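You operate a simulated robot arm through the tools that you are given. There is no shell and no other tool. Be economical: measure what you need, move in short steps, check, and stop when the job is done.

You run a simulated robot arm. Do the job below in one go: nothing can be reset, and whatever is moved stays where it is left.

Task
Take the red tag marked "hold" from the shelf under the tanks and put it on the top of the control desk. Put three of the drip cups from the shelf under the test rig on the top of the kit table. Put the yellow test card on the yellow sheet. Take the 36 MM purge pot from the shelf under the bench and leave it on the top of the bench. Take the blue kit box on the top of the bench and put it away on the lower shelf of the kit cart. Fetch the M seal pack from the shelf under the bench and set it on the top of the bench. Put the jug on the top of the kit table away on the lower shelf of the fence. Put one of the rubber plugs from the green parts bin on top of the yellow kit box. Take the green-handled click spanner and leave it on the shelf under the tool board. Open the drip drawer. Do these in any order. Set down upright: drip cup, purge pot, jug.
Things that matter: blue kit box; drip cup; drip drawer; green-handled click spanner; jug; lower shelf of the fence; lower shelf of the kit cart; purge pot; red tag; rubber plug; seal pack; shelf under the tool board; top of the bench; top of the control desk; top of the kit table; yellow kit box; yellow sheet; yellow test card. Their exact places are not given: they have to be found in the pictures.

The check looks at the end state, three seconds after you hand in, the way a careful person would. Anything else that was tipped, shoved, dropped, spilled or broken makes it a failure. A push-on lid holds only when it is set on centred and level and pressed home; a screw cap is set on level and turned clockwise until tight. Flat cloth is picked up by pressing the open fingertips on it (5 to 10 N) and closing them slowly along it; thin cloth reads only 2 to 8 mm in the jaws.

Robot
A 7-joint arm with a fingered hand on a trunk, on a base that drives. Base frame: it is fixed to the floor where the robot stands at the start and does not move with it; the origin is under the middle of the robot, x ahead of it, y to its left, z up. Readings come in m, degrees, newtons and seconds.
With the tool pointing down near the work surface it reaches from about 0.44 to 0.96 m from the robot's upright axis, wherever it stands. Its first joint turns from -149.0 to 149.0 degrees. Places, roughly: blue kit box [-1.5, -1.5, 1]; drip cup (7x7x9 cm) [-1.5, -3.3, 0.4]; drip drawer [1.3, 4.8, 0.1]; green-handled click spanner [-0.75, 3.25, 1]; jug [-1.25, -0.25, 1]; lower shelf of the fence (117x25 cm) [-0.3, -5.72, 1]; lower shelf of the kit cart [-1.1, 0.7, 0.3]; purge pot [-1.25, -1.5, 0.5]; red tag [8, 0, 0.5]; rubber plug (5x5x4 cm) [-0.9, 2.1, 1.3]; seal pack [-1.25, -1, 0.5]; shelf under the tool board [-0.9, 3.2, 0.3]; top of the bench [-1.4, -1.7, 0.9]; top of the control desk [5.5, 3.7, 0.9]; top of the kit table [-1.2, -0.2, 0.8]; yellow kit box [-1, 0.5, 0.25]; yellow sheet [-1, -0.25, 0.25]; yellow test card [-1.5, -1.75, 1]. Payload 3.5 kg.
The tool frame sits at the grasp point between the pads (the TCP): z along the fingers, y along the line on which they close. The tips reach 0.03 m beyond it. The gripper opens to 0.104 m. The gripper's body begins 0.035 m behind the TCP. The gripper is a hand of 4 fingers: y runs from the thumb to the fingers, the wrist lies at [-0.015, -0.11, -0.186] in the tool frame.
Orientation is told as [roll, pitch, yaw] about the base's x, y, z axes, in that order, counted from this pose: with the fingers straight down and the wrist toward the robot, the tool's x, y and z point along [0, 1, 0], [1, 0, 0] and [0, 0, -1] of the base frame.

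Tools
- The arm moves only by the tool move_arm. Its argument "series" is a list of rows, each a list of 6 numbers: the shift along the tool's x, y, z in m, then the turn, a rotation vector about the tool's x, y, z in degrees. In form: [[tx, ty, tz, wx, wy, wz], ...]. A call has 1 to 12 rows; each row shifts and turns the commanded pose from where the row before left it, along the tool's axes as they then stand. Rows are played at 5 a second. More than 0.05 m and 8.6 degrees between two rows, and nothing of the call is played. Where a pose cannot be reached the arm comes as near as it can. A force on the tool above 40 N (or 10 N above the force at the start of the call, whichever is more), or a blocked arm, ends the call early, and 0.2 s more pass. In this call time passes only in rows, and 0.2 s behind the last. The reply holds the time, the measured pose of the TCP, the force on the tool along the base axes, the opening and the grip force, in the units named above and with some noise, with the torque about the TCP (base axes, N m) and any sound that the robot's microphone picked up, and new pictures: "pictures" is both (left out), scene, wrist or none.
- Cameras (640 x 400 px; columns grow to the right, rows downward): "scene" is now at [-0.0334, 0.1152, 1.2716]; the picture's right is [-0.98, -0.20, 0.00], its down [-0.19, 0.91, -0.37] and it looks along [0.08, -0.36, -0.93] (base axes); focal length 214 px, centre (320, 200). "wrist" rides on the gripper at [0.061, -0.092, -0.13] in the tool frame; the picture's right is [-0.81, 0.28, -0.52], its down [-0.53, -0.71, 0.46] and it looks along [-0.24, 0.64, 0.72] (tool axes); focal length 275 px, centre (320, 200).
- move_column(by): slides the trunk up (or, below 0, down) by that many m; the arm and the scene camera ride with it, the base frame stays. It gives what a move gives, with no picture.
- steer(legs): drives the robot by 1 to 6 legs, each [ahead, left, turn to the left] in m, m and degrees, along the robot's own axes; the way and the turn of a leg run together, so that a leg with both is an arc; at most 1.5 m and 180 degrees a leg. The arm and the cameras ride along, it lands a little off, and it stops where it bumps. It gives what a move gives, and a new picture of the scene camera.
- curl_fingers(index, middle, ring, thumb_bend, thumb_turn): sets how far each is bent, from 0 (flat) to 1 (curled in); at 0.3 the hand is open as for a grip, at 0.7 the pads meet at the TCP. One left out holds its place. A second passes; each finger stops where it meets its share of the squeeze, and holds until it gets a number again. It is the only way to open and close the hand. It gives what a move gives, with no picture; readings hold the bend of each and the force on the fingers (four entries, about 0 where the hand has none), thumb and palm. thumb_turn goes from beside the hand (0) to across from the fingers (1), as for a grip.
- aim_head(pan, tilt): turns the head with the scene camera to pan (to the left, within 155 degrees either way) and tilt (down, from -29 to 69), counted from straight ahead of the robot. It gives what a move gives, and a new picture of the scene camera.
- locate(camera, pixels): for up to 12 pixels [column, row] of the newest picture of that camera ("zoom" is the newest enlarged one), the place [x, y, z] in the base frame of the surface seen there, good to about 0.002 m. No time passes.
- enlarge(camera, box): a new picture of the part [left, top, right, bottom] of that camera's present view, enlarged. No time passes.
- hand_in(): hands the job in; it is judged then, once.

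Go step by step. Measure first, check grasps and placings, and put right what went wrong. The budget is 371 turns and 360 pictures, counting those below and the enlarged ones. Unless the task says otherwise, let go and move clear before handing in.

The tools are called after "Emit:" as a command line: name --pt "numbers of a row" for each row, then --argument value for the rest, lists and objects as JSON in quotes. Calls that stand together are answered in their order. move_arm: Moves the arm, as the interface text tells. Its arguments: {"type":"object","properties":{"series":{"type":"array","items":{"type":"array","items":{"type":"number"}}},"pictures":{"type":"string","enum":["both","scene","wrist","none"]}},"required":["series"]} The other tools are called the same way: move_column (by) slides the trunk up or down; curl_fingers (index, middle, ring, thumb_bend, thumb_turn) moves the fingers one by one; steer (legs) drives the base; aim_head (pan, tilt) turns the head that bears the scene camera; locate (camera, pixels) gives the place of the surface under pixels of a picture; enlarge (camera, box) takes an enlarged picture of a part of a camera's view; hand_in () hands the job in.

At the start:

```text
t: 0.0
tool_pos: [0.6216, 0.1331, 0.6392]
ee_rot: [0.1, 0.0, 0.0]
contact_force: [0.0, 0.0, 0.1]
moment: [-0.04, 0.0, 0.03]
gripper_width: 0.1036
grip_force: 0.0
shape: jaw
bend: [0.3, 0.3, 0.3, 0.3, 0.98]
finger forces: [0.0, 0.1, 0.1, 0.0, 0.0, 0.0]
trunk travel left (down, up): [-0.35, 0.36]
robot x, y, heading: [0.0013, 0.0017, 0.2]
head pan, tilt: [-78.2, 68.1]
```

scene: 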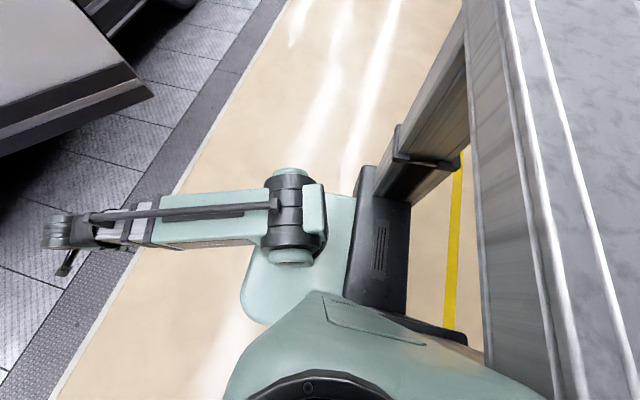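
wrist: 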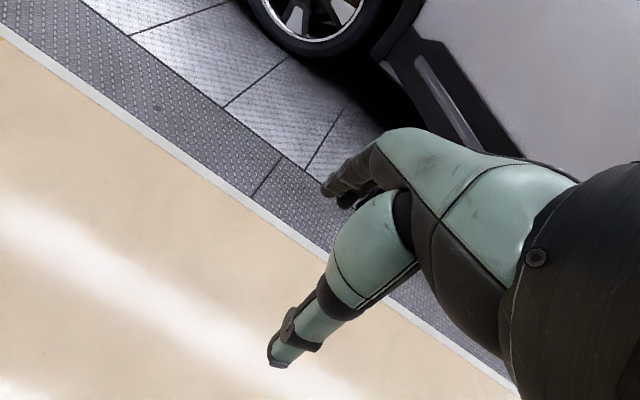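

The scene view shows the floor to my right with a bench edge behind me; I need an overview first. I turn the head to look around.

Emit:
aim_head --pan -150 --tilt 25

Emit:
aim_head --pan 150 --tilt 25

Emit:
aim_head --pan 90 --tilt 20

Emit:
aim_head --pan 0 --tilt 15

Emit:
aim_head --pan -90 --tilt 15

```text
t: 1.4
tool_pos: [0.6207, 0.1332, 0.6393]
ee_rot: [0.0, -0.1, 0.0]
contact_force: [-0.4, 0.1, -0.1]
moment: [-0.02, -0.04, -0.01]
gripper_width: 0.1036
grip_force: 0.1
shape: jaw
bend: [0.3, 0.3, 0.3, 0.3, 0.98]
finger forces: [0.0, 0.0, 0.1, 0.0, 0.0, 0.0]
trunk travel left (down, up): [-0.35, 0.36]
robot x, y, heading: [0.0003, -0.0015, -0.1]
head pan, tilt: [-150.0, 25.0]
```

scene: 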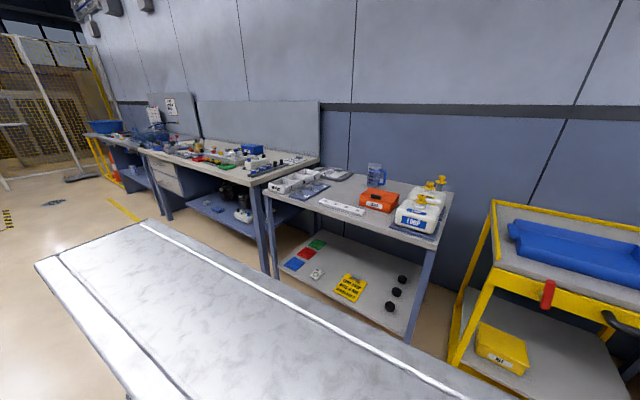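

```text
t: 5.5
tool_pos: [0.6219, 0.1327, 0.6391]
ee_rot: [0.0, -0.1, 0.0]
contact_force: [1.1, 0.3, 0.1]
moment: [0.0, -0.01, 0.0]
gripper_width: 0.1037
grip_force: 0.0
shape: jaw
bend: [0.3, 0.3, 0.3, 0.3, 0.98]
finger forces: [0.0, 0.0, 0.0, 0.1, 0.1, 0.0]
trunk travel left (down, up): [-0.35, 0.36]
robot x, y, heading: [-0.0007, 0.0006, -0.1]
head pan, tilt: [150.0, 25.0]
```

scene: 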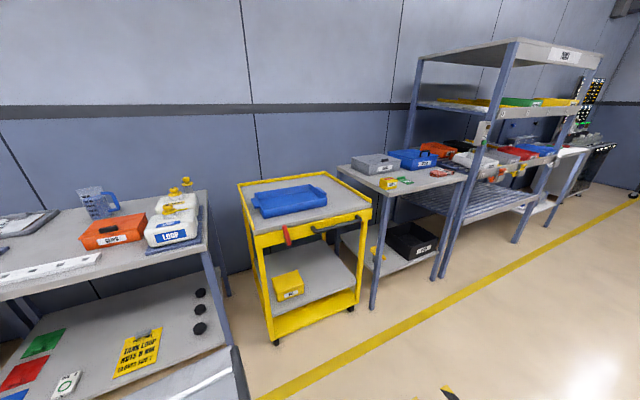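

```text
t: 6.8
tool_pos: [0.6221, 0.1336, 0.6383]
ee_rot: [0.0, -0.1, 0.0]
contact_force: [0.0, 0.7, 0.5]
moment: [0.01, 0.01, 0.02]
gripper_width: 0.1035
grip_force: 0.1
shape: jaw
bend: [0.3, 0.3, 0.3, 0.3, 0.98]
finger forces: [0.0, 0.0, 0.0, 0.1, 0.0, 0.1]
trunk travel left (down, up): [-0.35, 0.36]
robot x, y, heading: [0.0005, -0.0009, -0.2]
head pan, tilt: [90.0, 20.0]
```

scene: 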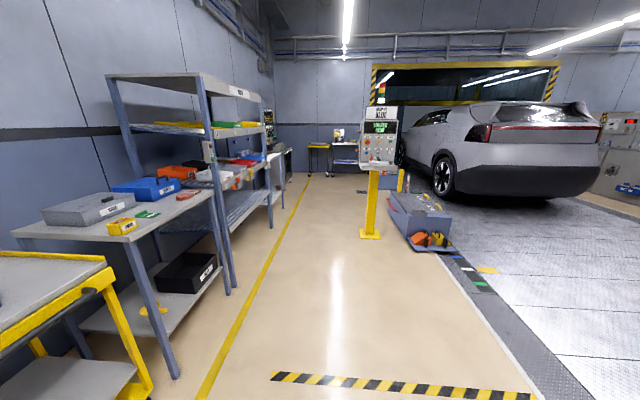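

```text
t: 8.5
tool_pos: [0.6206, 0.1338, 0.6397]
ee_rot: [0.1, 0.0, 0.0]
contact_force: [0.3, 1.0, -0.2]
moment: [0.0, -0.03, 0.02]
gripper_width: 0.1039
grip_force: 0.2
shape: jaw
bend: [0.3, 0.3, 0.3, 0.3, 0.98]
finger forces: [0.0, 0.1, 0.1, 0.1, 0.0, 0.0]
trunk travel left (down, up): [-0.35, 0.36]
robot x, y, heading: [0.0032, 0.0036, 0.2]
head pan, tilt: [0.0, 15.0]
```

scene: 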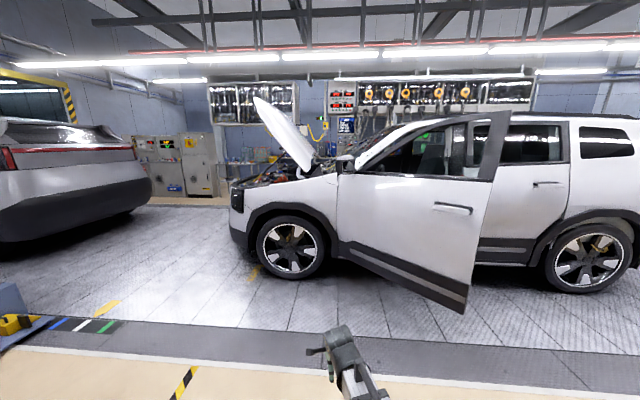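

```text
t: 10.1
tool_pos: [0.6219, 0.1331, 0.6389]
ee_rot: [0.0, 0.1, 0.1]
contact_force: [-0.1, 0.1, -0.5]
moment: [-0.03, 0.03, 0.02]
gripper_width: 0.1036
grip_force: 0.1
shape: jaw
bend: [0.3, 0.3, 0.3, 0.3, 0.98]
finger forces: [0.0, 0.1, 0.1, 0.1, 0.0, 0.1]
trunk travel left (down, up): [-0.35, 0.36]
robot x, y, heading: [-0.0008, 0.0027, 0.0]
head pan, tilt: [-90.0, 15.0]
```

scene: 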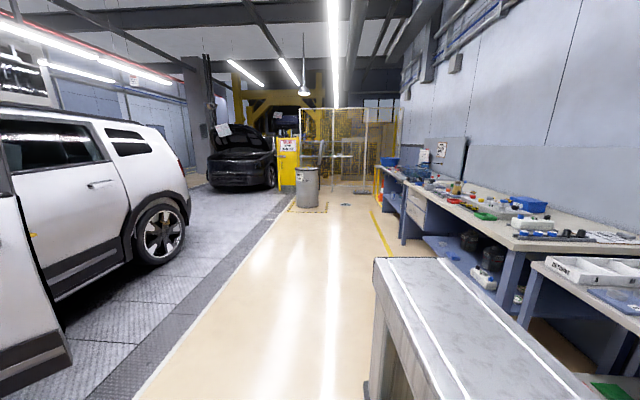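

The room is laid out along the -x wall: bench, kit table, kit cart, tool shelves; a low grey table stands right behind/right of me. I'll look at -150 and measure key places.

Emit:
aim_head --pan -140 --tilt 30

Emit:
enlarge --camera "scene" --box '[0, 60, 320, 260]'

Emit:
enlarge --camera "scene" --box '[240, 60, 560, 260]'

```text
t: 11.3
tool_pos: [0.6215, 0.1336, 0.6397]
ee_rot: [0.0, 0.0, 0.0]
contact_force: [0.6, 0.0, 0.2]
moment: [0.03, -0.01, -0.02]
gripper_width: 0.104
grip_force: 0.0
shape: jaw
bend: [0.3, 0.3, 0.3, 0.3, 0.98]
finger forces: [0.1, 0.1, 0.1, 0.0, 0.1, 0.1]
trunk travel left (down, up): [-0.35, 0.36]
robot x, y, heading: [0.0005, -0.0001, -0.2]
head pan, tilt: [-140.0, 30.0]
```

scene: 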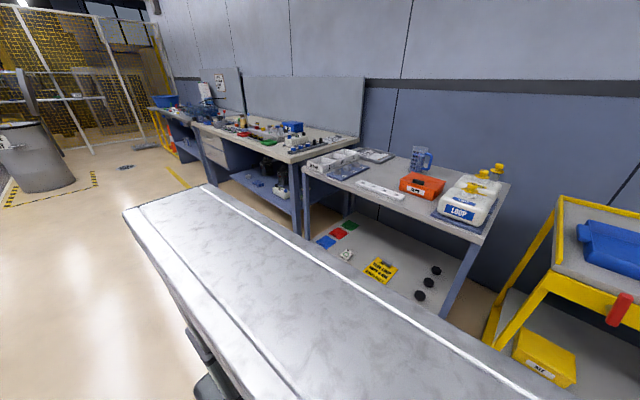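

```text
2.00 times, centred on (160, 160) of scene
```

zoom: 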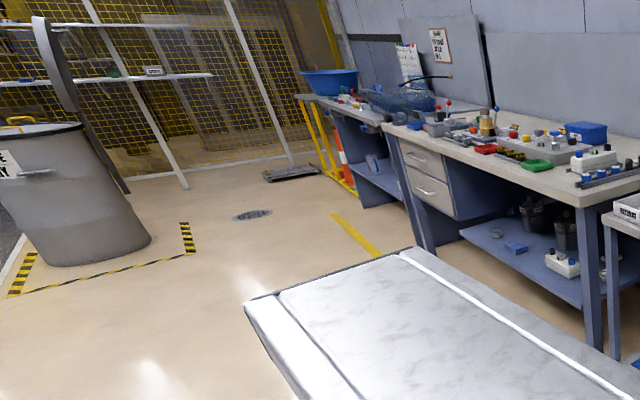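

```text
2.00 times, centred on (400, 160) of scene
```

zoom: 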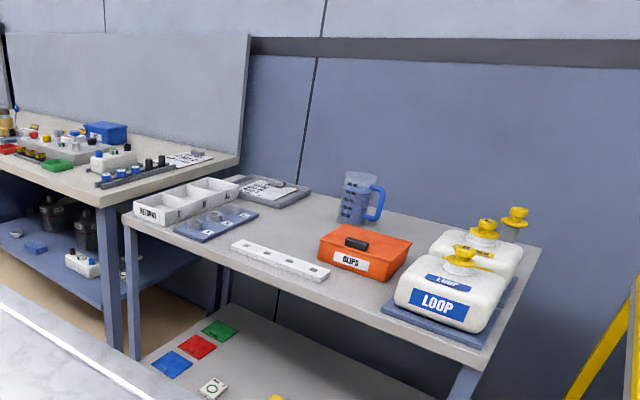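

Emit:
locate --camera "scene" --pixels '[[123, 208], [207, 185], [420, 340], [200, 336], [419, 152], [380, 270], [360, 195], [306, 170], [478, 243], [508, 183], [288, 158], [355, 138]]'

Emit:
locate --camera "zoom" --pixels '[[355, 175], [360, 222], [105, 125], [105, 195], [235, 155], [185, 160], [265, 185], [170, 365], [37, 247], [135, 210], [122, 215], [540, 245]]'

```text
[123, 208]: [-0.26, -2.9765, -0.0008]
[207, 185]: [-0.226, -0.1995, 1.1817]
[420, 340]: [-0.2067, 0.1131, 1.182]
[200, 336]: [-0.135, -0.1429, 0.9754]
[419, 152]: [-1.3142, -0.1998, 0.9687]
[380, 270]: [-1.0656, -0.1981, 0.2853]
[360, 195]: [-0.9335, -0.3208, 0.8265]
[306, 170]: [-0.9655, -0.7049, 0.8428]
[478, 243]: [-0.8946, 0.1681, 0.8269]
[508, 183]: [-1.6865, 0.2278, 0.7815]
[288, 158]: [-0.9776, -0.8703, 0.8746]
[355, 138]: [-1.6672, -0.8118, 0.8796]
```

```text
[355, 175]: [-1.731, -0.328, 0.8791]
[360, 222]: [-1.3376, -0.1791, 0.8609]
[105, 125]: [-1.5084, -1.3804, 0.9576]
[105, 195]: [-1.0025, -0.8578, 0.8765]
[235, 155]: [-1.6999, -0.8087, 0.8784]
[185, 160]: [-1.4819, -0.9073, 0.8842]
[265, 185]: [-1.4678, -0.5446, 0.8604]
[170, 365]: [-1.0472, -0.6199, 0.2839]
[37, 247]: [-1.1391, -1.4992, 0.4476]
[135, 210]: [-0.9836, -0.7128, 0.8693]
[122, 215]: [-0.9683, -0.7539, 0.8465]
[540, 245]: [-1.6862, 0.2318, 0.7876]
```

The grey slab is my own body (z 1.18 near x -0.2). Kit table top z≈0.83 (front x≈-0.9), bench top z≈0.877 (front x≈-0.97). I turn around and slide to the bench.

Emit:
steer --legs '[[0, 0, 180], [0, 1.4, 0]]'

Emit:
move_column --by 0.35

Emit:
aim_head --pan 0 --tilt 45

```text
t: 25.4
tool_pos: [-0.5281, -1.5234, 0.6395]
ee_rot: [-0.1, 0.0, -174.9]
contact_force: [-0.3, -0.2, -0.4]
moment: [-0.04, 0.01, -0.01]
gripper_width: 0.104
grip_force: 0.0
shape: jaw
bend: [0.3, 0.3, 0.3, 0.3, 0.98]
finger forces: [0.0, 0.0, 0.0, 0.1, 0.1, 0.1]
trunk travel left (down, up): [-0.35, 0.36]
robot x, y, heading: [0.0797, -1.3363, -174.8]
head pan, tilt: [-140.0, 30.0]
```

scene: 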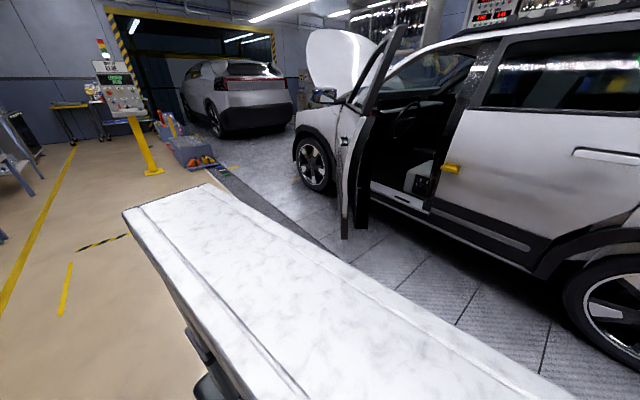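

```text
t: 28.8
tool_pos: [-0.5288, -1.5246, 0.9903]
ee_rot: [-0.1, -0.1, -174.9]
contact_force: [0.1, -0.3, 0.3]
moment: [-0.01, -0.02, 0.01]
gripper_width: 0.1036
grip_force: 0.1
shape: jaw
bend: [0.3, 0.3, 0.3, 0.3, 0.98]
finger forces: [0.0, 0.0, 0.1, 0.1, 0.1, 0.0]
trunk travel left (down, up): [-0.7, 0.01]
robot x, y, heading: [0.0758, -1.3381, -174.7]
head pan, tilt: [-140.0, 30.0]
```

```text
t: 31.1
tool_pos: [-0.5281, -1.5248, 0.9887]
ee_rot: [0.0, -0.1, -174.9]
contact_force: [-0.4, -0.4, -0.9]
moment: [-0.02, -0.02, -0.01]
gripper_width: 0.1035
grip_force: 0.1
shape: jaw
bend: [0.3, 0.3, 0.3, 0.3, 0.98]
finger forces: [0.0, 0.1, 0.0, 0.0, 0.0, 0.0]
trunk travel left (down, up): [-0.7, 0.01]
robot x, y, heading: [0.0786, -1.3349, -174.8]
head pan, tilt: [0.0, 45.0]
```

scene: 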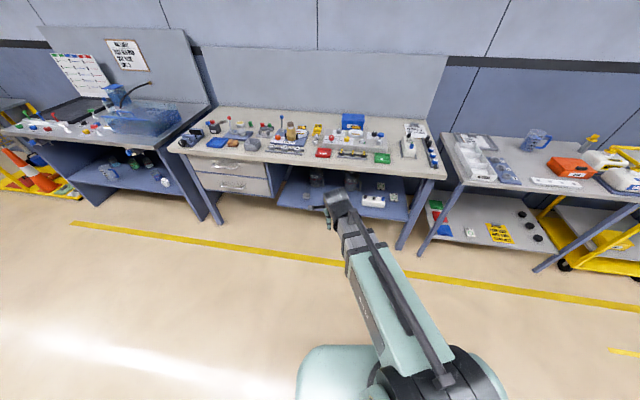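

Bench clearly visible (columns 180-440). I move closer, fix the heading, and look down at it.

Emit:
steer --legs '[[0.42, 0.05, -5]]'

Emit:
enlarge --camera "scene" --box '[160, 80, 480, 280]'

```text
t: 33.7
tool_pos: [-0.9702, -1.5385, 0.9888]
ee_rot: [0.1, 0.1, 180.0]
contact_force: [-0.6, 1.0, -0.3]
moment: [0.01, 0.01, -0.01]
gripper_width: 0.1039
grip_force: 0.2
shape: jaw
bend: [0.3, 0.3, 0.3, 0.3, 0.98]
finger forces: [0.1, 0.1, 0.1, 0.1, 0.1, 0.0]
trunk travel left (down, up): [-0.7, 0.01]
robot x, y, heading: [-0.3498, -1.4066, 179.9]
head pan, tilt: [0.0, 45.0]
```

scene: 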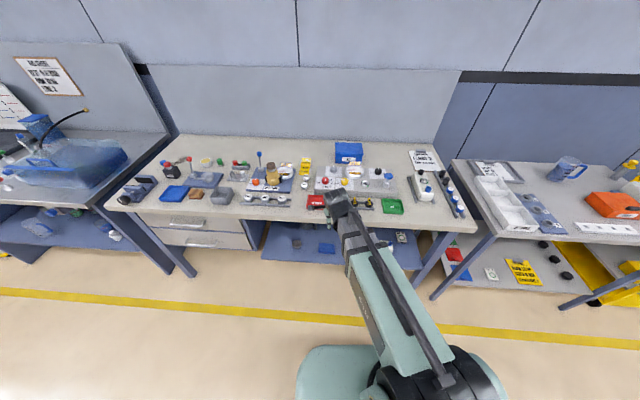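

```text
2.00 times, centred on (320, 180) of scene
```

zoom: 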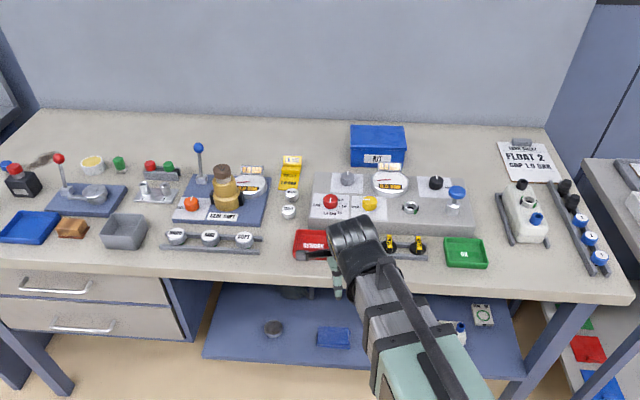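

The blue kit box is at zoom (378,145); a yellow item at (292,170) may be the test card. Zoom further and locate.

Emit:
enlarge --camera "scene" --box '[260, 130, 420, 230]'

Emit:
enlarge --camera "scene" --box '[160, 130, 320, 230]'

Emit:
enlarge --camera "scene" --box '[260, 200, 420, 300]'

```text
4.00 times, centred on (340, 180) of scene
```

zoom: 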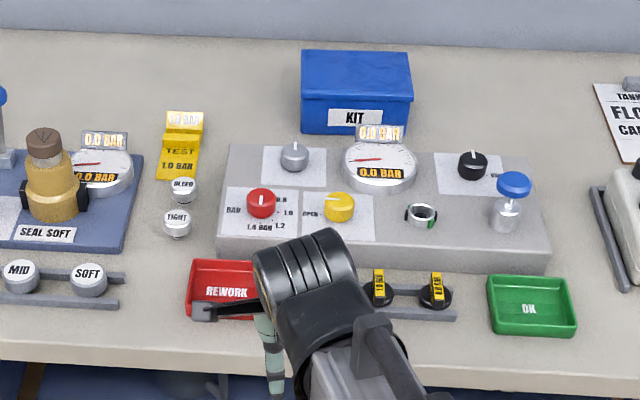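

```text
4.00 times, centred on (240, 180) of scene
```

zoom: 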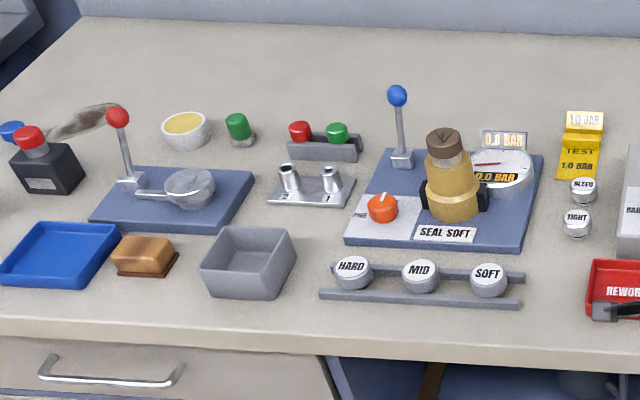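

```text
4.00 times, centred on (340, 250) of scene
```

zoom: 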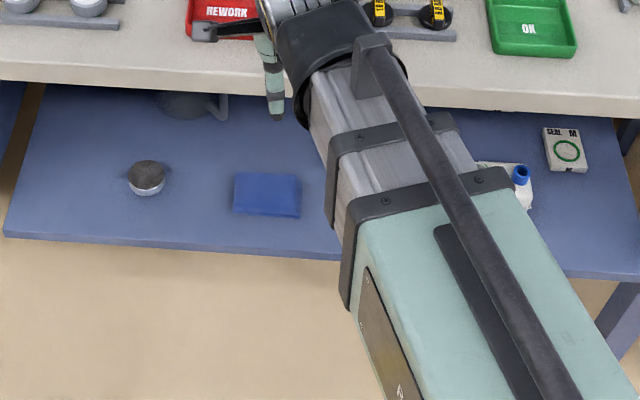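

Seal pack "M" at zoom3 (566,150); the yellow test card at scene approx (305,165). Measure them.

Emit:
locate --camera "zoom" --pixels '[[566, 150], [548, 130], [590, 172], [582, 128], [552, 172], [400, 230], [20, 220], [335, 245], [620, 160], [200, 105], [148, 170], [520, 185]]'

Emit:
enlarge --camera "scene" --box '[280, 140, 380, 200]'

```text
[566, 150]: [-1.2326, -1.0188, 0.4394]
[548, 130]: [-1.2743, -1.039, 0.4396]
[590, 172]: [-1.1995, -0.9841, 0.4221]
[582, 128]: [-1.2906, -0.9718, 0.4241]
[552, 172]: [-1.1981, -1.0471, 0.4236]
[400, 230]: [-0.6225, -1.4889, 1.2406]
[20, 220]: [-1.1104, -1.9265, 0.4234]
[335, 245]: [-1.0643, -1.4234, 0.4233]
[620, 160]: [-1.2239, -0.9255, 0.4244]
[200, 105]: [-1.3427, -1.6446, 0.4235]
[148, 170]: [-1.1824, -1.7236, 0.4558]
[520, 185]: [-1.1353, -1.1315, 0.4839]
```

```text
6.40 times, centred on (330, 170) of scene
```

zoom: 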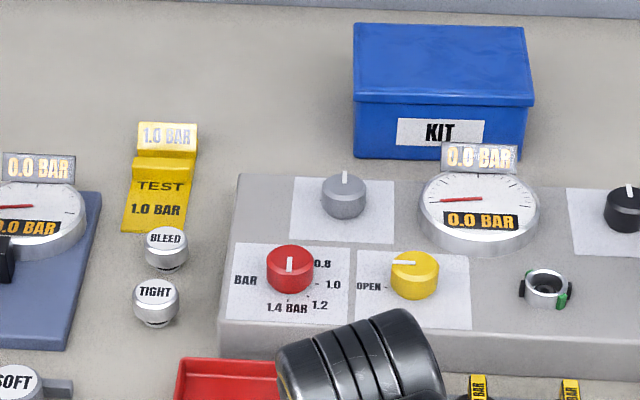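

Emit:
locate --camera "zoom" --pixels '[[160, 195], [165, 135], [163, 163], [128, 228], [185, 228], [138, 155], [196, 155], [438, 60], [358, 100], [530, 103], [360, 25], [525, 30]]'

```text
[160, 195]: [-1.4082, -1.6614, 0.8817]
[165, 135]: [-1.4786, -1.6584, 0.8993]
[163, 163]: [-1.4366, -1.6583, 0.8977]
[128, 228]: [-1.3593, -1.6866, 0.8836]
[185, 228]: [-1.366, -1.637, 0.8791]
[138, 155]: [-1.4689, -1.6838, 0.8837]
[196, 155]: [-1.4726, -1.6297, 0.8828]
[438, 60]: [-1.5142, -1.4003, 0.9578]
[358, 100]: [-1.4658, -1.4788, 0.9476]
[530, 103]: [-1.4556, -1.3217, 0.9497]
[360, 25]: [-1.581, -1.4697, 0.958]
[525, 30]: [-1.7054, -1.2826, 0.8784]
```

Card: base at x -1.36..-1.49, y≈-1.66, with a raised ridge at x≈-1.44 (z≈0.90). Let me check my base's extent and raw wrist view before approaching.

Emit:
locate --camera "scene" --pixels '[[345, 349], [310, 360], [320, 390], [390, 350], [445, 375], [480, 360], [500, 395], [360, 300], [350, 240], [338, 200]]'

Emit:
move_arm --pt "0 0 0 0 0 0" --pictures "wrist"

```text
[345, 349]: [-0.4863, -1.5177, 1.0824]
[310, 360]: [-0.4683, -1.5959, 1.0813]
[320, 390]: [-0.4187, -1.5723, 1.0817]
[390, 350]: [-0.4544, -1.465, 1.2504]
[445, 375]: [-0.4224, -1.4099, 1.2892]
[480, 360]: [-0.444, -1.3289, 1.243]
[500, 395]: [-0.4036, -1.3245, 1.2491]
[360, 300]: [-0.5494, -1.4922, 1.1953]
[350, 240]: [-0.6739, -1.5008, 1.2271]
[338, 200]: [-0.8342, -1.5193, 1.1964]
```

```text
t: 34.1
tool_pos: [-0.9698, -1.5377, 0.9892]
ee_rot: [0.0, 0.0, 179.8]
contact_force: [0.8, -0.1, 0.9]
moment: [0.0, 0.01, 0.04]
gripper_width: 0.1035
grip_force: 0.1
shape: jaw
bend: [0.3, 0.3, 0.3, 0.3, 0.98]
finger forces: [0.0, 0.0, 0.1, 0.0, 0.0, 0.0]
trunk travel left (down, up): [-0.7, 0.01]
robot x, y, heading: [-0.349, -1.4036, 179.9]
head pan, tilt: [0.0, 45.0]
```

wrist: 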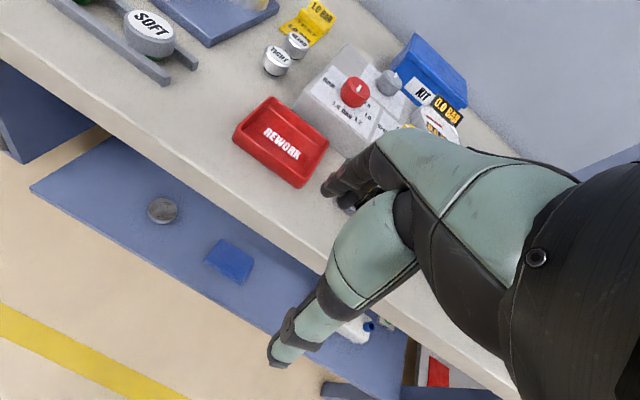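

Wrist view shows the rework tray and card; I raise the hand above the bench clutter, then drive 0.2 m closer and shift left so the card is ahead.

Emit:
move_arm --pt "0 0 -0.05 0 0 0" --pt "0 0 -0.05 0 0 0" --pt "0 0 -0.05 0 0 0" --pt "0 0 -0.05 0 0 0" --pictures "none"

Emit:
steer --legs '[[0.22, 0.1, 0]]'

Emit:
aim_head --pan 10 --tilt 50

```text
t: 35.1
tool_pos: [-0.9686, -1.5386, 1.1926]
ee_rot: [0.0, -0.1, 179.9]
contact_force: [0.4, 0.9, 0.0]
moment: [0.01, 0.01, 0.0]
gripper_width: 0.1037
grip_force: 0.0
shape: jaw
bend: [0.3, 0.3, 0.3, 0.3, 0.98]
finger forces: [0.0, 0.0, 0.0, 0.1, 0.1, 0.0]
trunk travel left (down, up): [-0.7, 0.01]
robot x, y, heading: [-0.3461, -1.4063, 179.8]
head pan, tilt: [0.0, 45.0]
```

```text
t: 36.9
tool_pos: [-1.1944, -1.6373, 1.1912]
ee_rot: [0.0, 0.1, 179.9]
contact_force: [0.9, 0.6, 0.6]
moment: [0.01, 0.0, 0.02]
gripper_width: 0.1038
grip_force: 0.1
shape: jaw
bend: [0.3, 0.3, 0.3, 0.3, 0.98]
finger forces: [0.0, 0.0, 0.0, 0.1, 0.0, 0.1]
trunk travel left (down, up): [-0.7, 0.01]
robot x, y, heading: [-0.5707, -1.5063, 179.4]
head pan, tilt: [0.0, 45.0]
```

scene: 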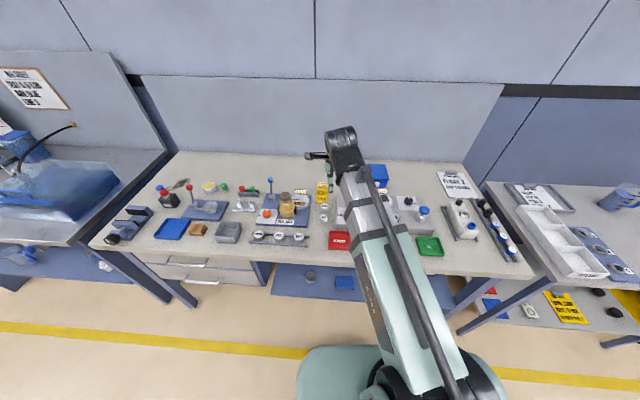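

```text
t: 37.6
tool_pos: [-1.1923, -1.6359, 1.1914]
ee_rot: [0.0, 0.0, 179.8]
contact_force: [0.0, 0.6, 0.1]
moment: [0.01, 0.0, 0.0]
gripper_width: 0.1036
grip_force: 0.0
shape: jaw
bend: [0.3, 0.3, 0.3, 0.3, 0.98]
finger forces: [0.0, 0.1, 0.0, 0.0, 0.1, 0.1]
trunk travel left (down, up): [-0.7, 0.01]
robot x, y, heading: [-0.5722, -1.5067, 179.9]
head pan, tilt: [10.0, 50.0]
```

scene: 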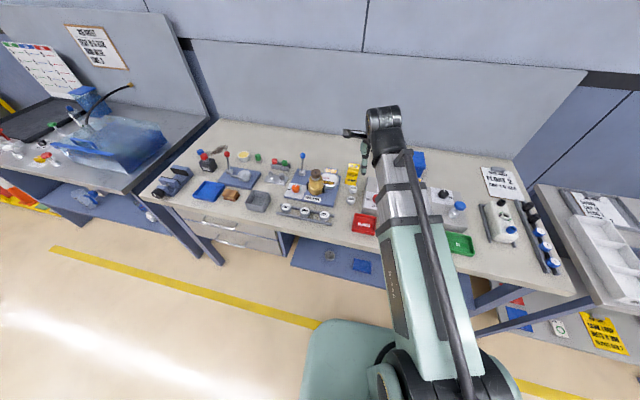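

No bump. Advance hand over the bench to view the card from above with the wrist camera.

Emit:
move_arm --pt "0.0 0.05 0 0 0 0" --pt "0 0.05 0 0 0 0" --pt "0 0.05 0 0 0 0"

Emit:
enlarge --camera "wrist" --box '[160, 60, 480, 260]'

```text
t: 38.4
tool_pos: [-1.3461, -1.6367, 1.1914]
ee_rot: [-0.1, -0.1, 180.0]
contact_force: [0.5, 0.2, 0.1]
moment: [0.06, 0.0, 0.01]
gripper_width: 0.1038
grip_force: 0.1
shape: jaw
bend: [0.3, 0.3, 0.3, 0.3, 0.98]
finger forces: [0.0, 0.0, 0.0, 0.0, 0.0, 0.0]
trunk travel left (down, up): [-0.7, 0.01]
robot x, y, heading: [-0.5761, -1.5043, 180.2]
head pan, tilt: [10.0, 50.0]
```

scene: 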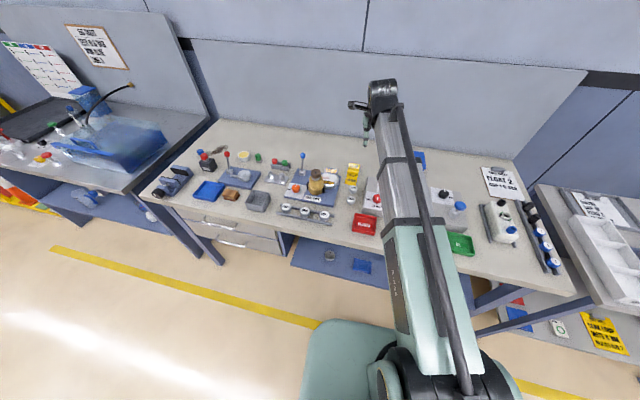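
wrist: 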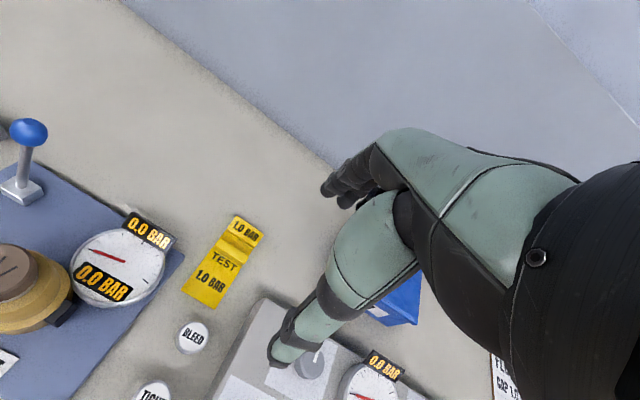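

```text
2.00 times, centred on (320, 160) of wrist
```

zoom: 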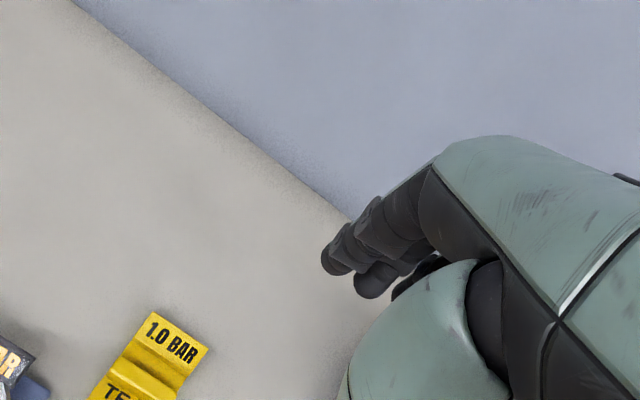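

The card is flat with a ridge across it; measure ridge and card edges via the wrist camera.

Emit:
enlarge --camera "wrist" --box '[170, 200, 290, 320]'

```text
3.33 times, centred on (230, 260) of wrist
```

zoom: 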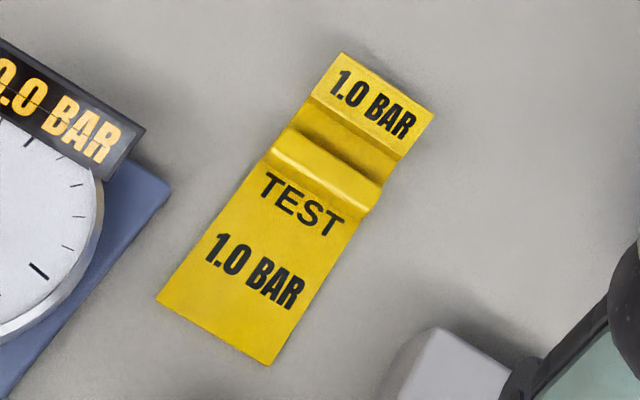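

Emit:
locate --camera "zoom" --pixels '[[345, 55], [430, 118], [160, 300], [268, 362], [290, 130], [380, 190], [270, 155], [365, 213], [325, 162], [340, 142], [370, 105], [120, 170]]'

```text
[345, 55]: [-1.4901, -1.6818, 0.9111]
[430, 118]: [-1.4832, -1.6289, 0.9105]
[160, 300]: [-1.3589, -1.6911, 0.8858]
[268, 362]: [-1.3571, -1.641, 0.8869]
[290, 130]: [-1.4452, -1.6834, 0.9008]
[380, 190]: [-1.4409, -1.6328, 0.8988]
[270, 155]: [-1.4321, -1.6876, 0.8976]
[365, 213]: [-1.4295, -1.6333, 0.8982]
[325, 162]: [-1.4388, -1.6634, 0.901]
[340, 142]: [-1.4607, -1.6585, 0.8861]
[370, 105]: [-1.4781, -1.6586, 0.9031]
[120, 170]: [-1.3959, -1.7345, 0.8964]
```

Emit:
locate --camera "zoom" --pixels '[[435, 330], [510, 375], [375, 395], [440, 345]]'

Emit:
move_arm --pt "0 0 0 0 0 -8.5" --pt "0 0 0 0 0 -8.5" --pt "0 0 0 0 0 -8.5" --pt "0 0 0 0 0 -8.5" --pt "0 0 0 0 0 -8.5" --pt "0 0 0 0 0 -8.5" --pt "0 0 0 0 0 -8.5" --pt "0 0 0 0 0 -8.5" --pt "0 0 0 0 0 -8.5" --pt "0 0 0 0 0 -8.5" --pt "0 0 0 0 0 -5"

```text
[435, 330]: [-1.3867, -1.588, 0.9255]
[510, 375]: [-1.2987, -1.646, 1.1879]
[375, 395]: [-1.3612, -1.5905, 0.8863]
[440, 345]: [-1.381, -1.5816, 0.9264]
```

```text
t: 40.8
tool_pos: [-1.344, -1.636, 1.1911]
ee_rot: [0.0, 0.0, -90.0]
contact_force: [-0.3, 0.1, 0.1]
moment: [-0.02, 0.01, -0.01]
gripper_width: 0.1041
grip_force: 0.2
shape: jaw
bend: [0.3, 0.3, 0.3, 0.3, 0.98]
finger forces: [0.0, 0.0, 0.0, 0.0, 0.0, 0.0]
trunk travel left (down, up): [-0.7, 0.01]
robot x, y, heading: [-0.5738, -1.5053, 179.5]
head pan, tilt: [10.0, 50.0]
```

scene: 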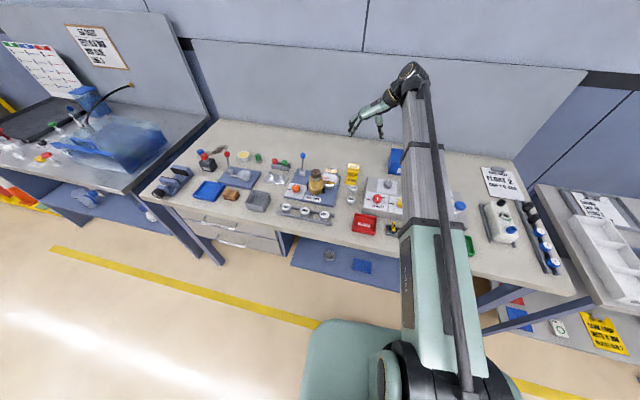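
wrist: 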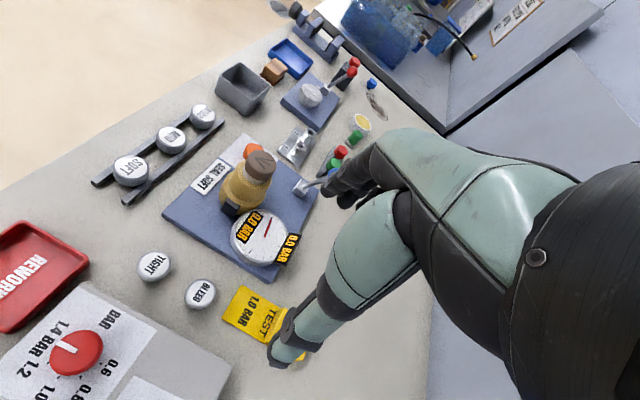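

Hand rotated; now tool y points -y. Move over the card at (-1.457,-1.66) and descend to just above it.

Emit:
move_arm --pt "-0.05 0.012 0 0 0 0" --pt "-0.05 0.012 0 0 0 0" --pt "-0.013 0 0.04 0 0 0" --pt "0 0 0.05 0 0 0" --pt "0 0 0.05 0 0 0" --pt "0 0 0.05 0 0 0" --pt "0 0 0.03 0 0 0"

Emit:
enlarge --camera "scene" --box '[300, 120, 420, 200]'

```text
refused: row 1 steps farther than a row can; nothing moved
```

```text
5.00 times, centred on (360, 160) of scene
```

zoom: 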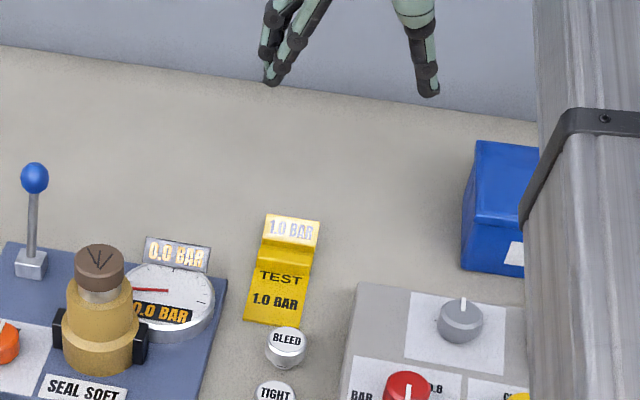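

Emit:
move_arm --pt "-0.045 0.012 0 0 0 0" --pt "-0.045 0.012 0 0 0 0" --pt "-0.023 0 0.04 0 0 0" --pt "0 0 0.05 0 0 0" --pt "0 0 0.05 0 0 0" --pt "0 0 0.05 0 0 0" --pt "0 0 0.03 0 0 0"

Emit:
enlarge --camera "scene" --box '[300, 120, 420, 200]'

```text
t: 42.4
tool_pos: [-1.4582, -1.6609, 0.9709]
ee_rot: [0.0, 0.0, -90.1]
contact_force: [0.3, 0.0, -1.0]
moment: [0.02, -0.04, 0.02]
gripper_width: 0.1038
grip_force: 0.1
shape: jaw
bend: [0.3, 0.3, 0.3, 0.3, 0.98]
finger forces: [0.0, 0.1, 0.0, 0.0, 0.1, 0.0]
trunk travel left (down, up): [-0.7, 0.01]
robot x, y, heading: [-0.5769, -1.5029, 180.0]
head pan, tilt: [10.0, 50.0]
```

scene: 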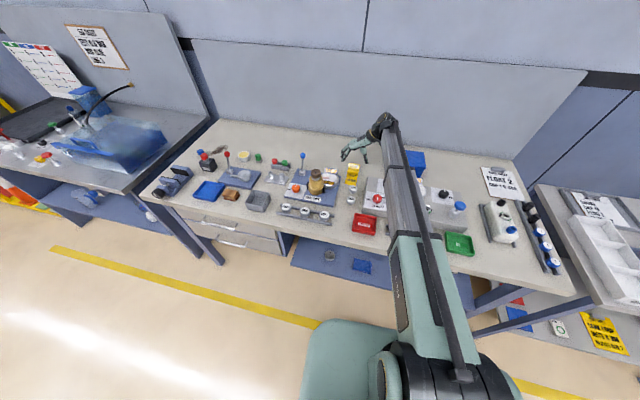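
wrist: 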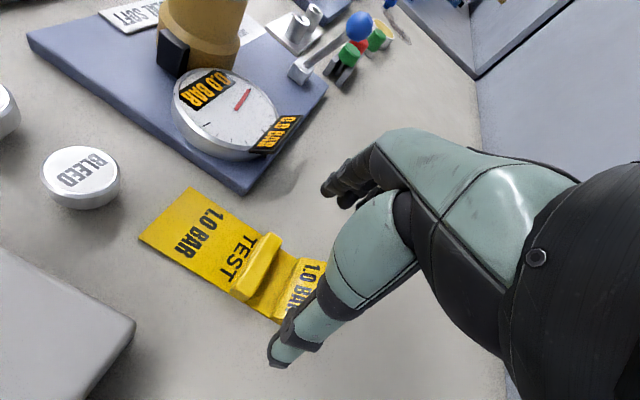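

```text
5.00 times, centred on (360, 160) of scene
```

zoom: 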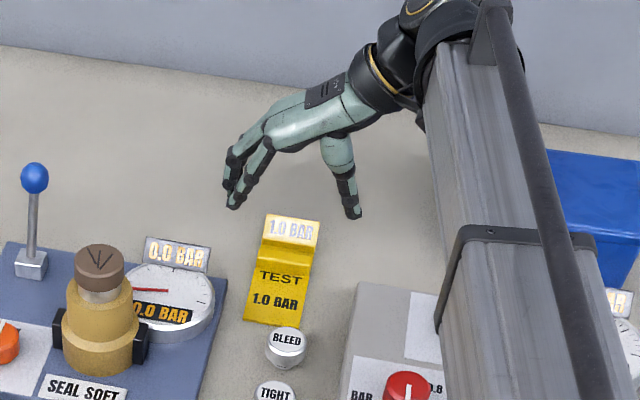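

Well aligned. Descend to z≈0.915 and check, then close.

Emit:
move_arm --pt "0 0 0.03 0 0 0" --pt "0 0 0.025 0 0 0"

Emit:
curl_fingers --index 0.55 --middle 0.55 --ring 0.55 --thumb_bend 0.55

Emit:
enlarge --camera "scene" --box '[300, 120, 420, 200]'

```text
t: 43.0
tool_pos: [-1.4561, -1.6587, 0.9159]
ee_rot: [0.0, 0.0, -90.2]
contact_force: [-0.2, -0.7, 0.6]
moment: [-0.01, 0.0, -0.04]
gripper_width: 0.1039
grip_force: 0.0
shape: jaw
bend: [0.3, 0.3, 0.3, 0.3, 0.98]
finger forces: [0.1, 0.0, 0.0, 0.0, 0.0, 0.1]
trunk travel left (down, up): [-0.7, 0.01]
robot x, y, heading: [-0.5691, -1.5003, 179.8]
head pan, tilt: [10.0, 50.0]
```

scene: 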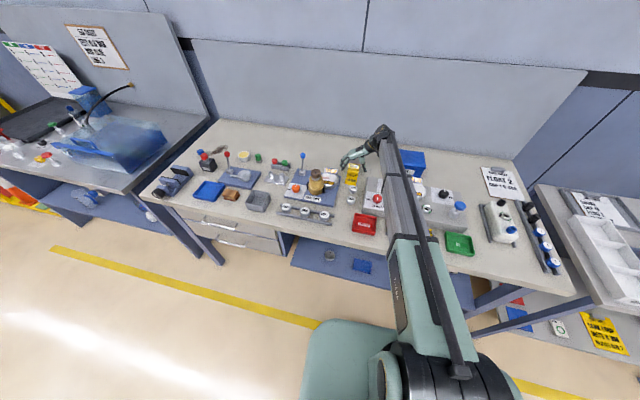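
wrist: 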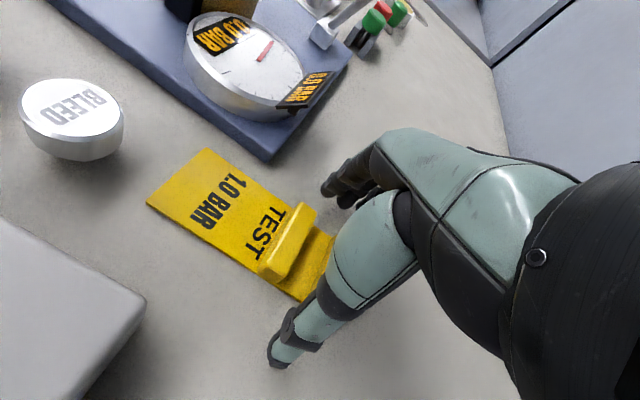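

```text
t: 44.0
tool_pos: [-1.4565, -1.6595, 0.9171]
ee_rot: [0.0, 0.0, -90.2]
contact_force: [1.0, 0.1, 0.5]
moment: [0.01, 0.01, -0.02]
gripper_width: 0.0436
grip_force: 1.3
shape: fingers
bend: [0.53, 0.55, 0.55, 0.53, 0.98]
finger forces: [1.1, 0.0, 0.0, 0.0, 1.5, 0.0]
trunk travel left (down, up): [-0.7, 0.01]
robot x, y, heading: [-0.5736, -1.5036, 179.5]
head pan, tilt: [10.0, 50.0]
```

```text
5.00 times, centred on (360, 160) of scene
```

zoom: 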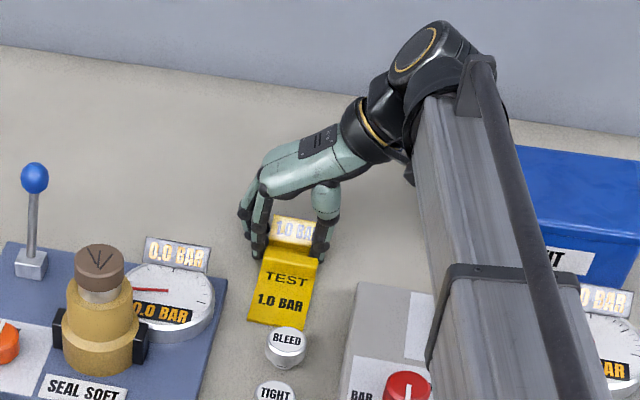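

Index and thumb touch the card sides. Tighten a bit more.

Emit:
curl_fingers --index 0.7 --middle 0.6 --ring 0.6 --thumb_bend 0.7

Emit:
move_arm --pt "0 0 -0.02 0 0 0" --pt "0 0 -0.03 0 0 0" --pictures "wrist"

Emit:
enlarge --camera "scene" --box '[300, 120, 420, 200]'

```text
t: 45.0
tool_pos: [-1.4572, -1.6604, 0.9167]
ee_rot: [-0.1, 0.0, -90.1]
contact_force: [-0.3, 0.9, 0.0]
moment: [-0.01, 0.02, 0.01]
gripper_width: 0.0015
grip_force: 0.0
shape: fingers
bend: [0.7, 0.6, 0.6, 0.7, 0.97]
finger forces: [0.0, 0.0, 0.0, 0.0, 0.0, 0.0]
trunk travel left (down, up): [-0.7, 0.01]
robot x, y, heading: [-0.5736, -1.5009, 179.9]
head pan, tilt: [10.0, 50.0]
```

```text
t: 45.6
tool_pos: [-1.4573, -1.6614, 0.9688]
ee_rot: [0.0, 0.0, -90.3]
contact_force: [-1.0, -0.1, 0.3]
moment: [-0.02, -0.01, 0.0]
gripper_width: 0.0018
grip_force: 0.1
shape: fingers
bend: [0.7, 0.6, 0.6, 0.7, 0.97]
finger forces: [0.0, 0.0, 0.1, 0.0, 0.0, 0.0]
trunk travel left (down, up): [-0.7, 0.01]
robot x, y, heading: [-0.574, -1.5039, 179.5]
head pan, tilt: [10.0, 50.0]
```

wrist: 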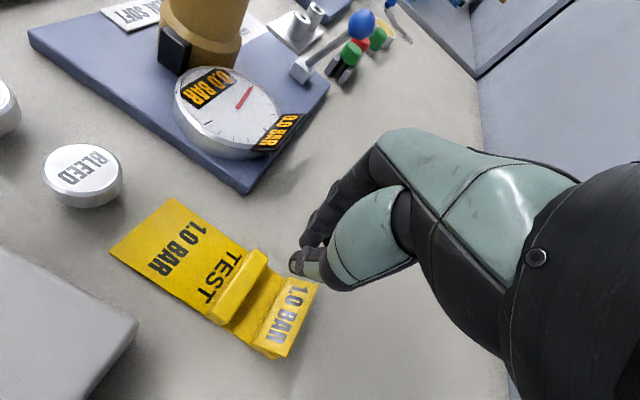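

```text
5.00 times, centred on (360, 160) of scene
```

zoom: 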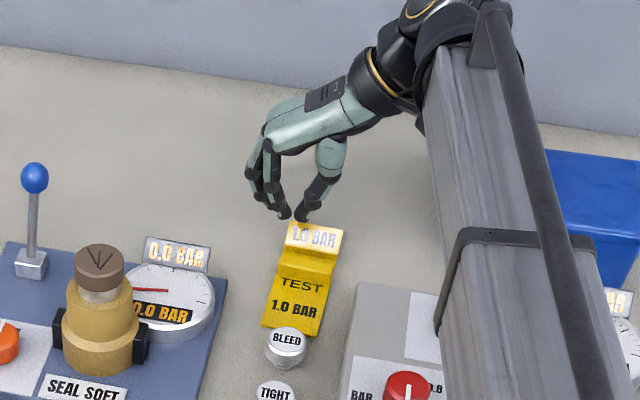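

The card squirted out (slid a few cm). I check where closed fingertips really lie relative to the TCP, and re-measure the card.

Emit:
locate --camera "zoom" --pixels '[[303, 218], [285, 218], [270, 205], [318, 195], [290, 228], [340, 238], [280, 258], [332, 268], [268, 322], [318, 332], [306, 262], [303, 345]]'

Emit:
enlarge --camera "wrist" --box '[100, 180, 360, 370]'

```text
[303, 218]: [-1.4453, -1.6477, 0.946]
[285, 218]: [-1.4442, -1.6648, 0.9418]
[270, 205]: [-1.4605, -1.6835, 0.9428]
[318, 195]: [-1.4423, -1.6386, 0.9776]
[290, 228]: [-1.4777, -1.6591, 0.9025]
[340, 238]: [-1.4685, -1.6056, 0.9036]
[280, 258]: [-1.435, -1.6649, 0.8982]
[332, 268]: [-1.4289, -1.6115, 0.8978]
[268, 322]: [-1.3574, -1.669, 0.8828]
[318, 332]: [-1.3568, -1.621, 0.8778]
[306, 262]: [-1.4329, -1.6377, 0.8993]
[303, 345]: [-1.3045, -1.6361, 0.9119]
```

```text
2.11 times, centred on (230, 275) of wrist
```

zoom: 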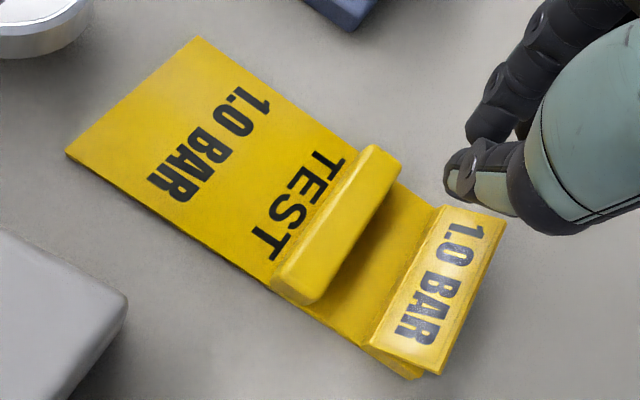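

The grip bar is 12-15 mm thick; index and thumb lie at tool x≈+0.012, so I pinched at the bar's edge. Measure bar accurately.

Emit:
locate --camera "zoom" --pixels '[[375, 150], [400, 165], [275, 280], [310, 303], [340, 225], [360, 245], [320, 205], [70, 155], [197, 38], [425, 370], [455, 205]]'

Emit:
curl_fingers --index 0.35 --middle 0.35 --ring 0.35 --thumb_bend 0.35

```text
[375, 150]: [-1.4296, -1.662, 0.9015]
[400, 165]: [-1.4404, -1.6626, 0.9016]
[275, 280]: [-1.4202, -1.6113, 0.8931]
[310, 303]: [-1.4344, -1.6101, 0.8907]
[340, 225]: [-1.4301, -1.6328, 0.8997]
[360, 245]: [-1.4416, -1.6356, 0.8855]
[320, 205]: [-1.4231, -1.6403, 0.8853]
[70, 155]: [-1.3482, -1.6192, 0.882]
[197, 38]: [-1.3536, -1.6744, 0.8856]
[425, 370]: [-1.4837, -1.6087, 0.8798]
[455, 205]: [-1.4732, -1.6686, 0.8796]
```

```text
t: 46.6
tool_pos: [-1.4583, -1.6606, 0.9686]
ee_rot: [0.0, -0.1, -90.2]
contact_force: [-0.1, 0.0, 0.2]
moment: [0.01, 0.01, -0.01]
gripper_width: 0.09
grip_force: 0.1
shape: fingers
bend: [0.35, 0.35, 0.35, 0.35, 0.97]
finger forces: [0.1, 0.0, 0.0, 0.1, 0.0, 0.1]
trunk travel left (down, up): [-0.7, 0.01]
robot x, y, heading: [-0.5708, -1.5053, 180.0]
head pan, tilt: [10.0, 50.0]
```

Bar centre (-1.432,-1.637), rotated ~8°. Realign so index/thumb line lies along the bar, and go a bit lower.

Emit:
move_arm --pt "0.0143 -0.0256 0 0 0 8" --pt "0 0 0.03 0 0 0" --pt "0 0 0.028 0 0 0" --pictures "wrist"

Emit:
enlarge --camera "scene" --box '[320, 130, 400, 190]'

Emit:
curl_fingers --index 0.52 --middle 0.45 --ring 0.4 --thumb_bend 0.52

```text
t: 47.4
tool_pos: [-1.4417, -1.6312, 0.9107]
ee_rot: [-0.1, -0.2, -98.3]
contact_force: [-1.2, 2.1, 17.7]
moment: [-0.93, 0.32, -0.06]
gripper_width: 0.0902
grip_force: 9.1
shape: fingers
bend: [0.35, 0.32, 0.35, 0.35, 0.97]
finger forces: [0.0, 17.9, 0.0, 0.0, 0.1, 0.0]
trunk travel left (down, up): [-0.7, 0.01]
robot x, y, heading: [-0.5794, -1.5008, 180.0]
head pan, tilt: [10.0, 50.0]
```

wrist: 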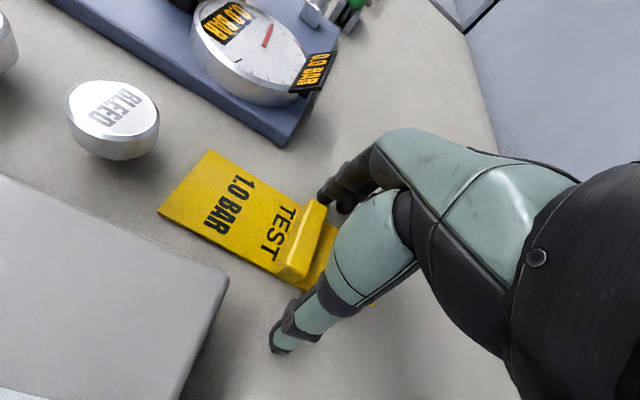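

```text
6.67 times, centred on (360, 160) of scene
```

zoom: 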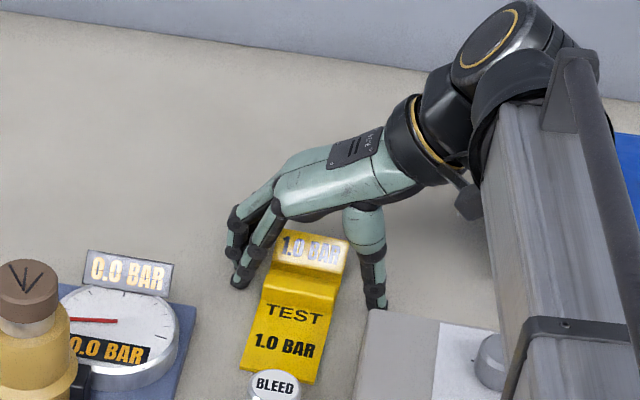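

```text
t: 48.1
tool_pos: [-1.4425, -1.6346, 0.9134]
ee_rot: [-0.3, -0.5, -98.2]
contact_force: [1.1, -3.6, 22.1]
moment: [-1.08, 0.19, 0.08]
gripper_width: 0.0537
grip_force: 13.7
shape: fingers
bend: [0.49, 0.39, 0.4, 0.5, 0.97]
finger forces: [8.8, 15.2, 0.0, 0.1, 2.6, 0.0]
trunk travel left (down, up): [-0.7, 0.01]
robot x, y, heading: [-0.5733, -1.5054, 179.8]
head pan, tilt: [10.0, 50.0]
stopped: the force on the tool passed its limit at 41 N (the readings are from after the stop); the commanded pose is now the measured one
```

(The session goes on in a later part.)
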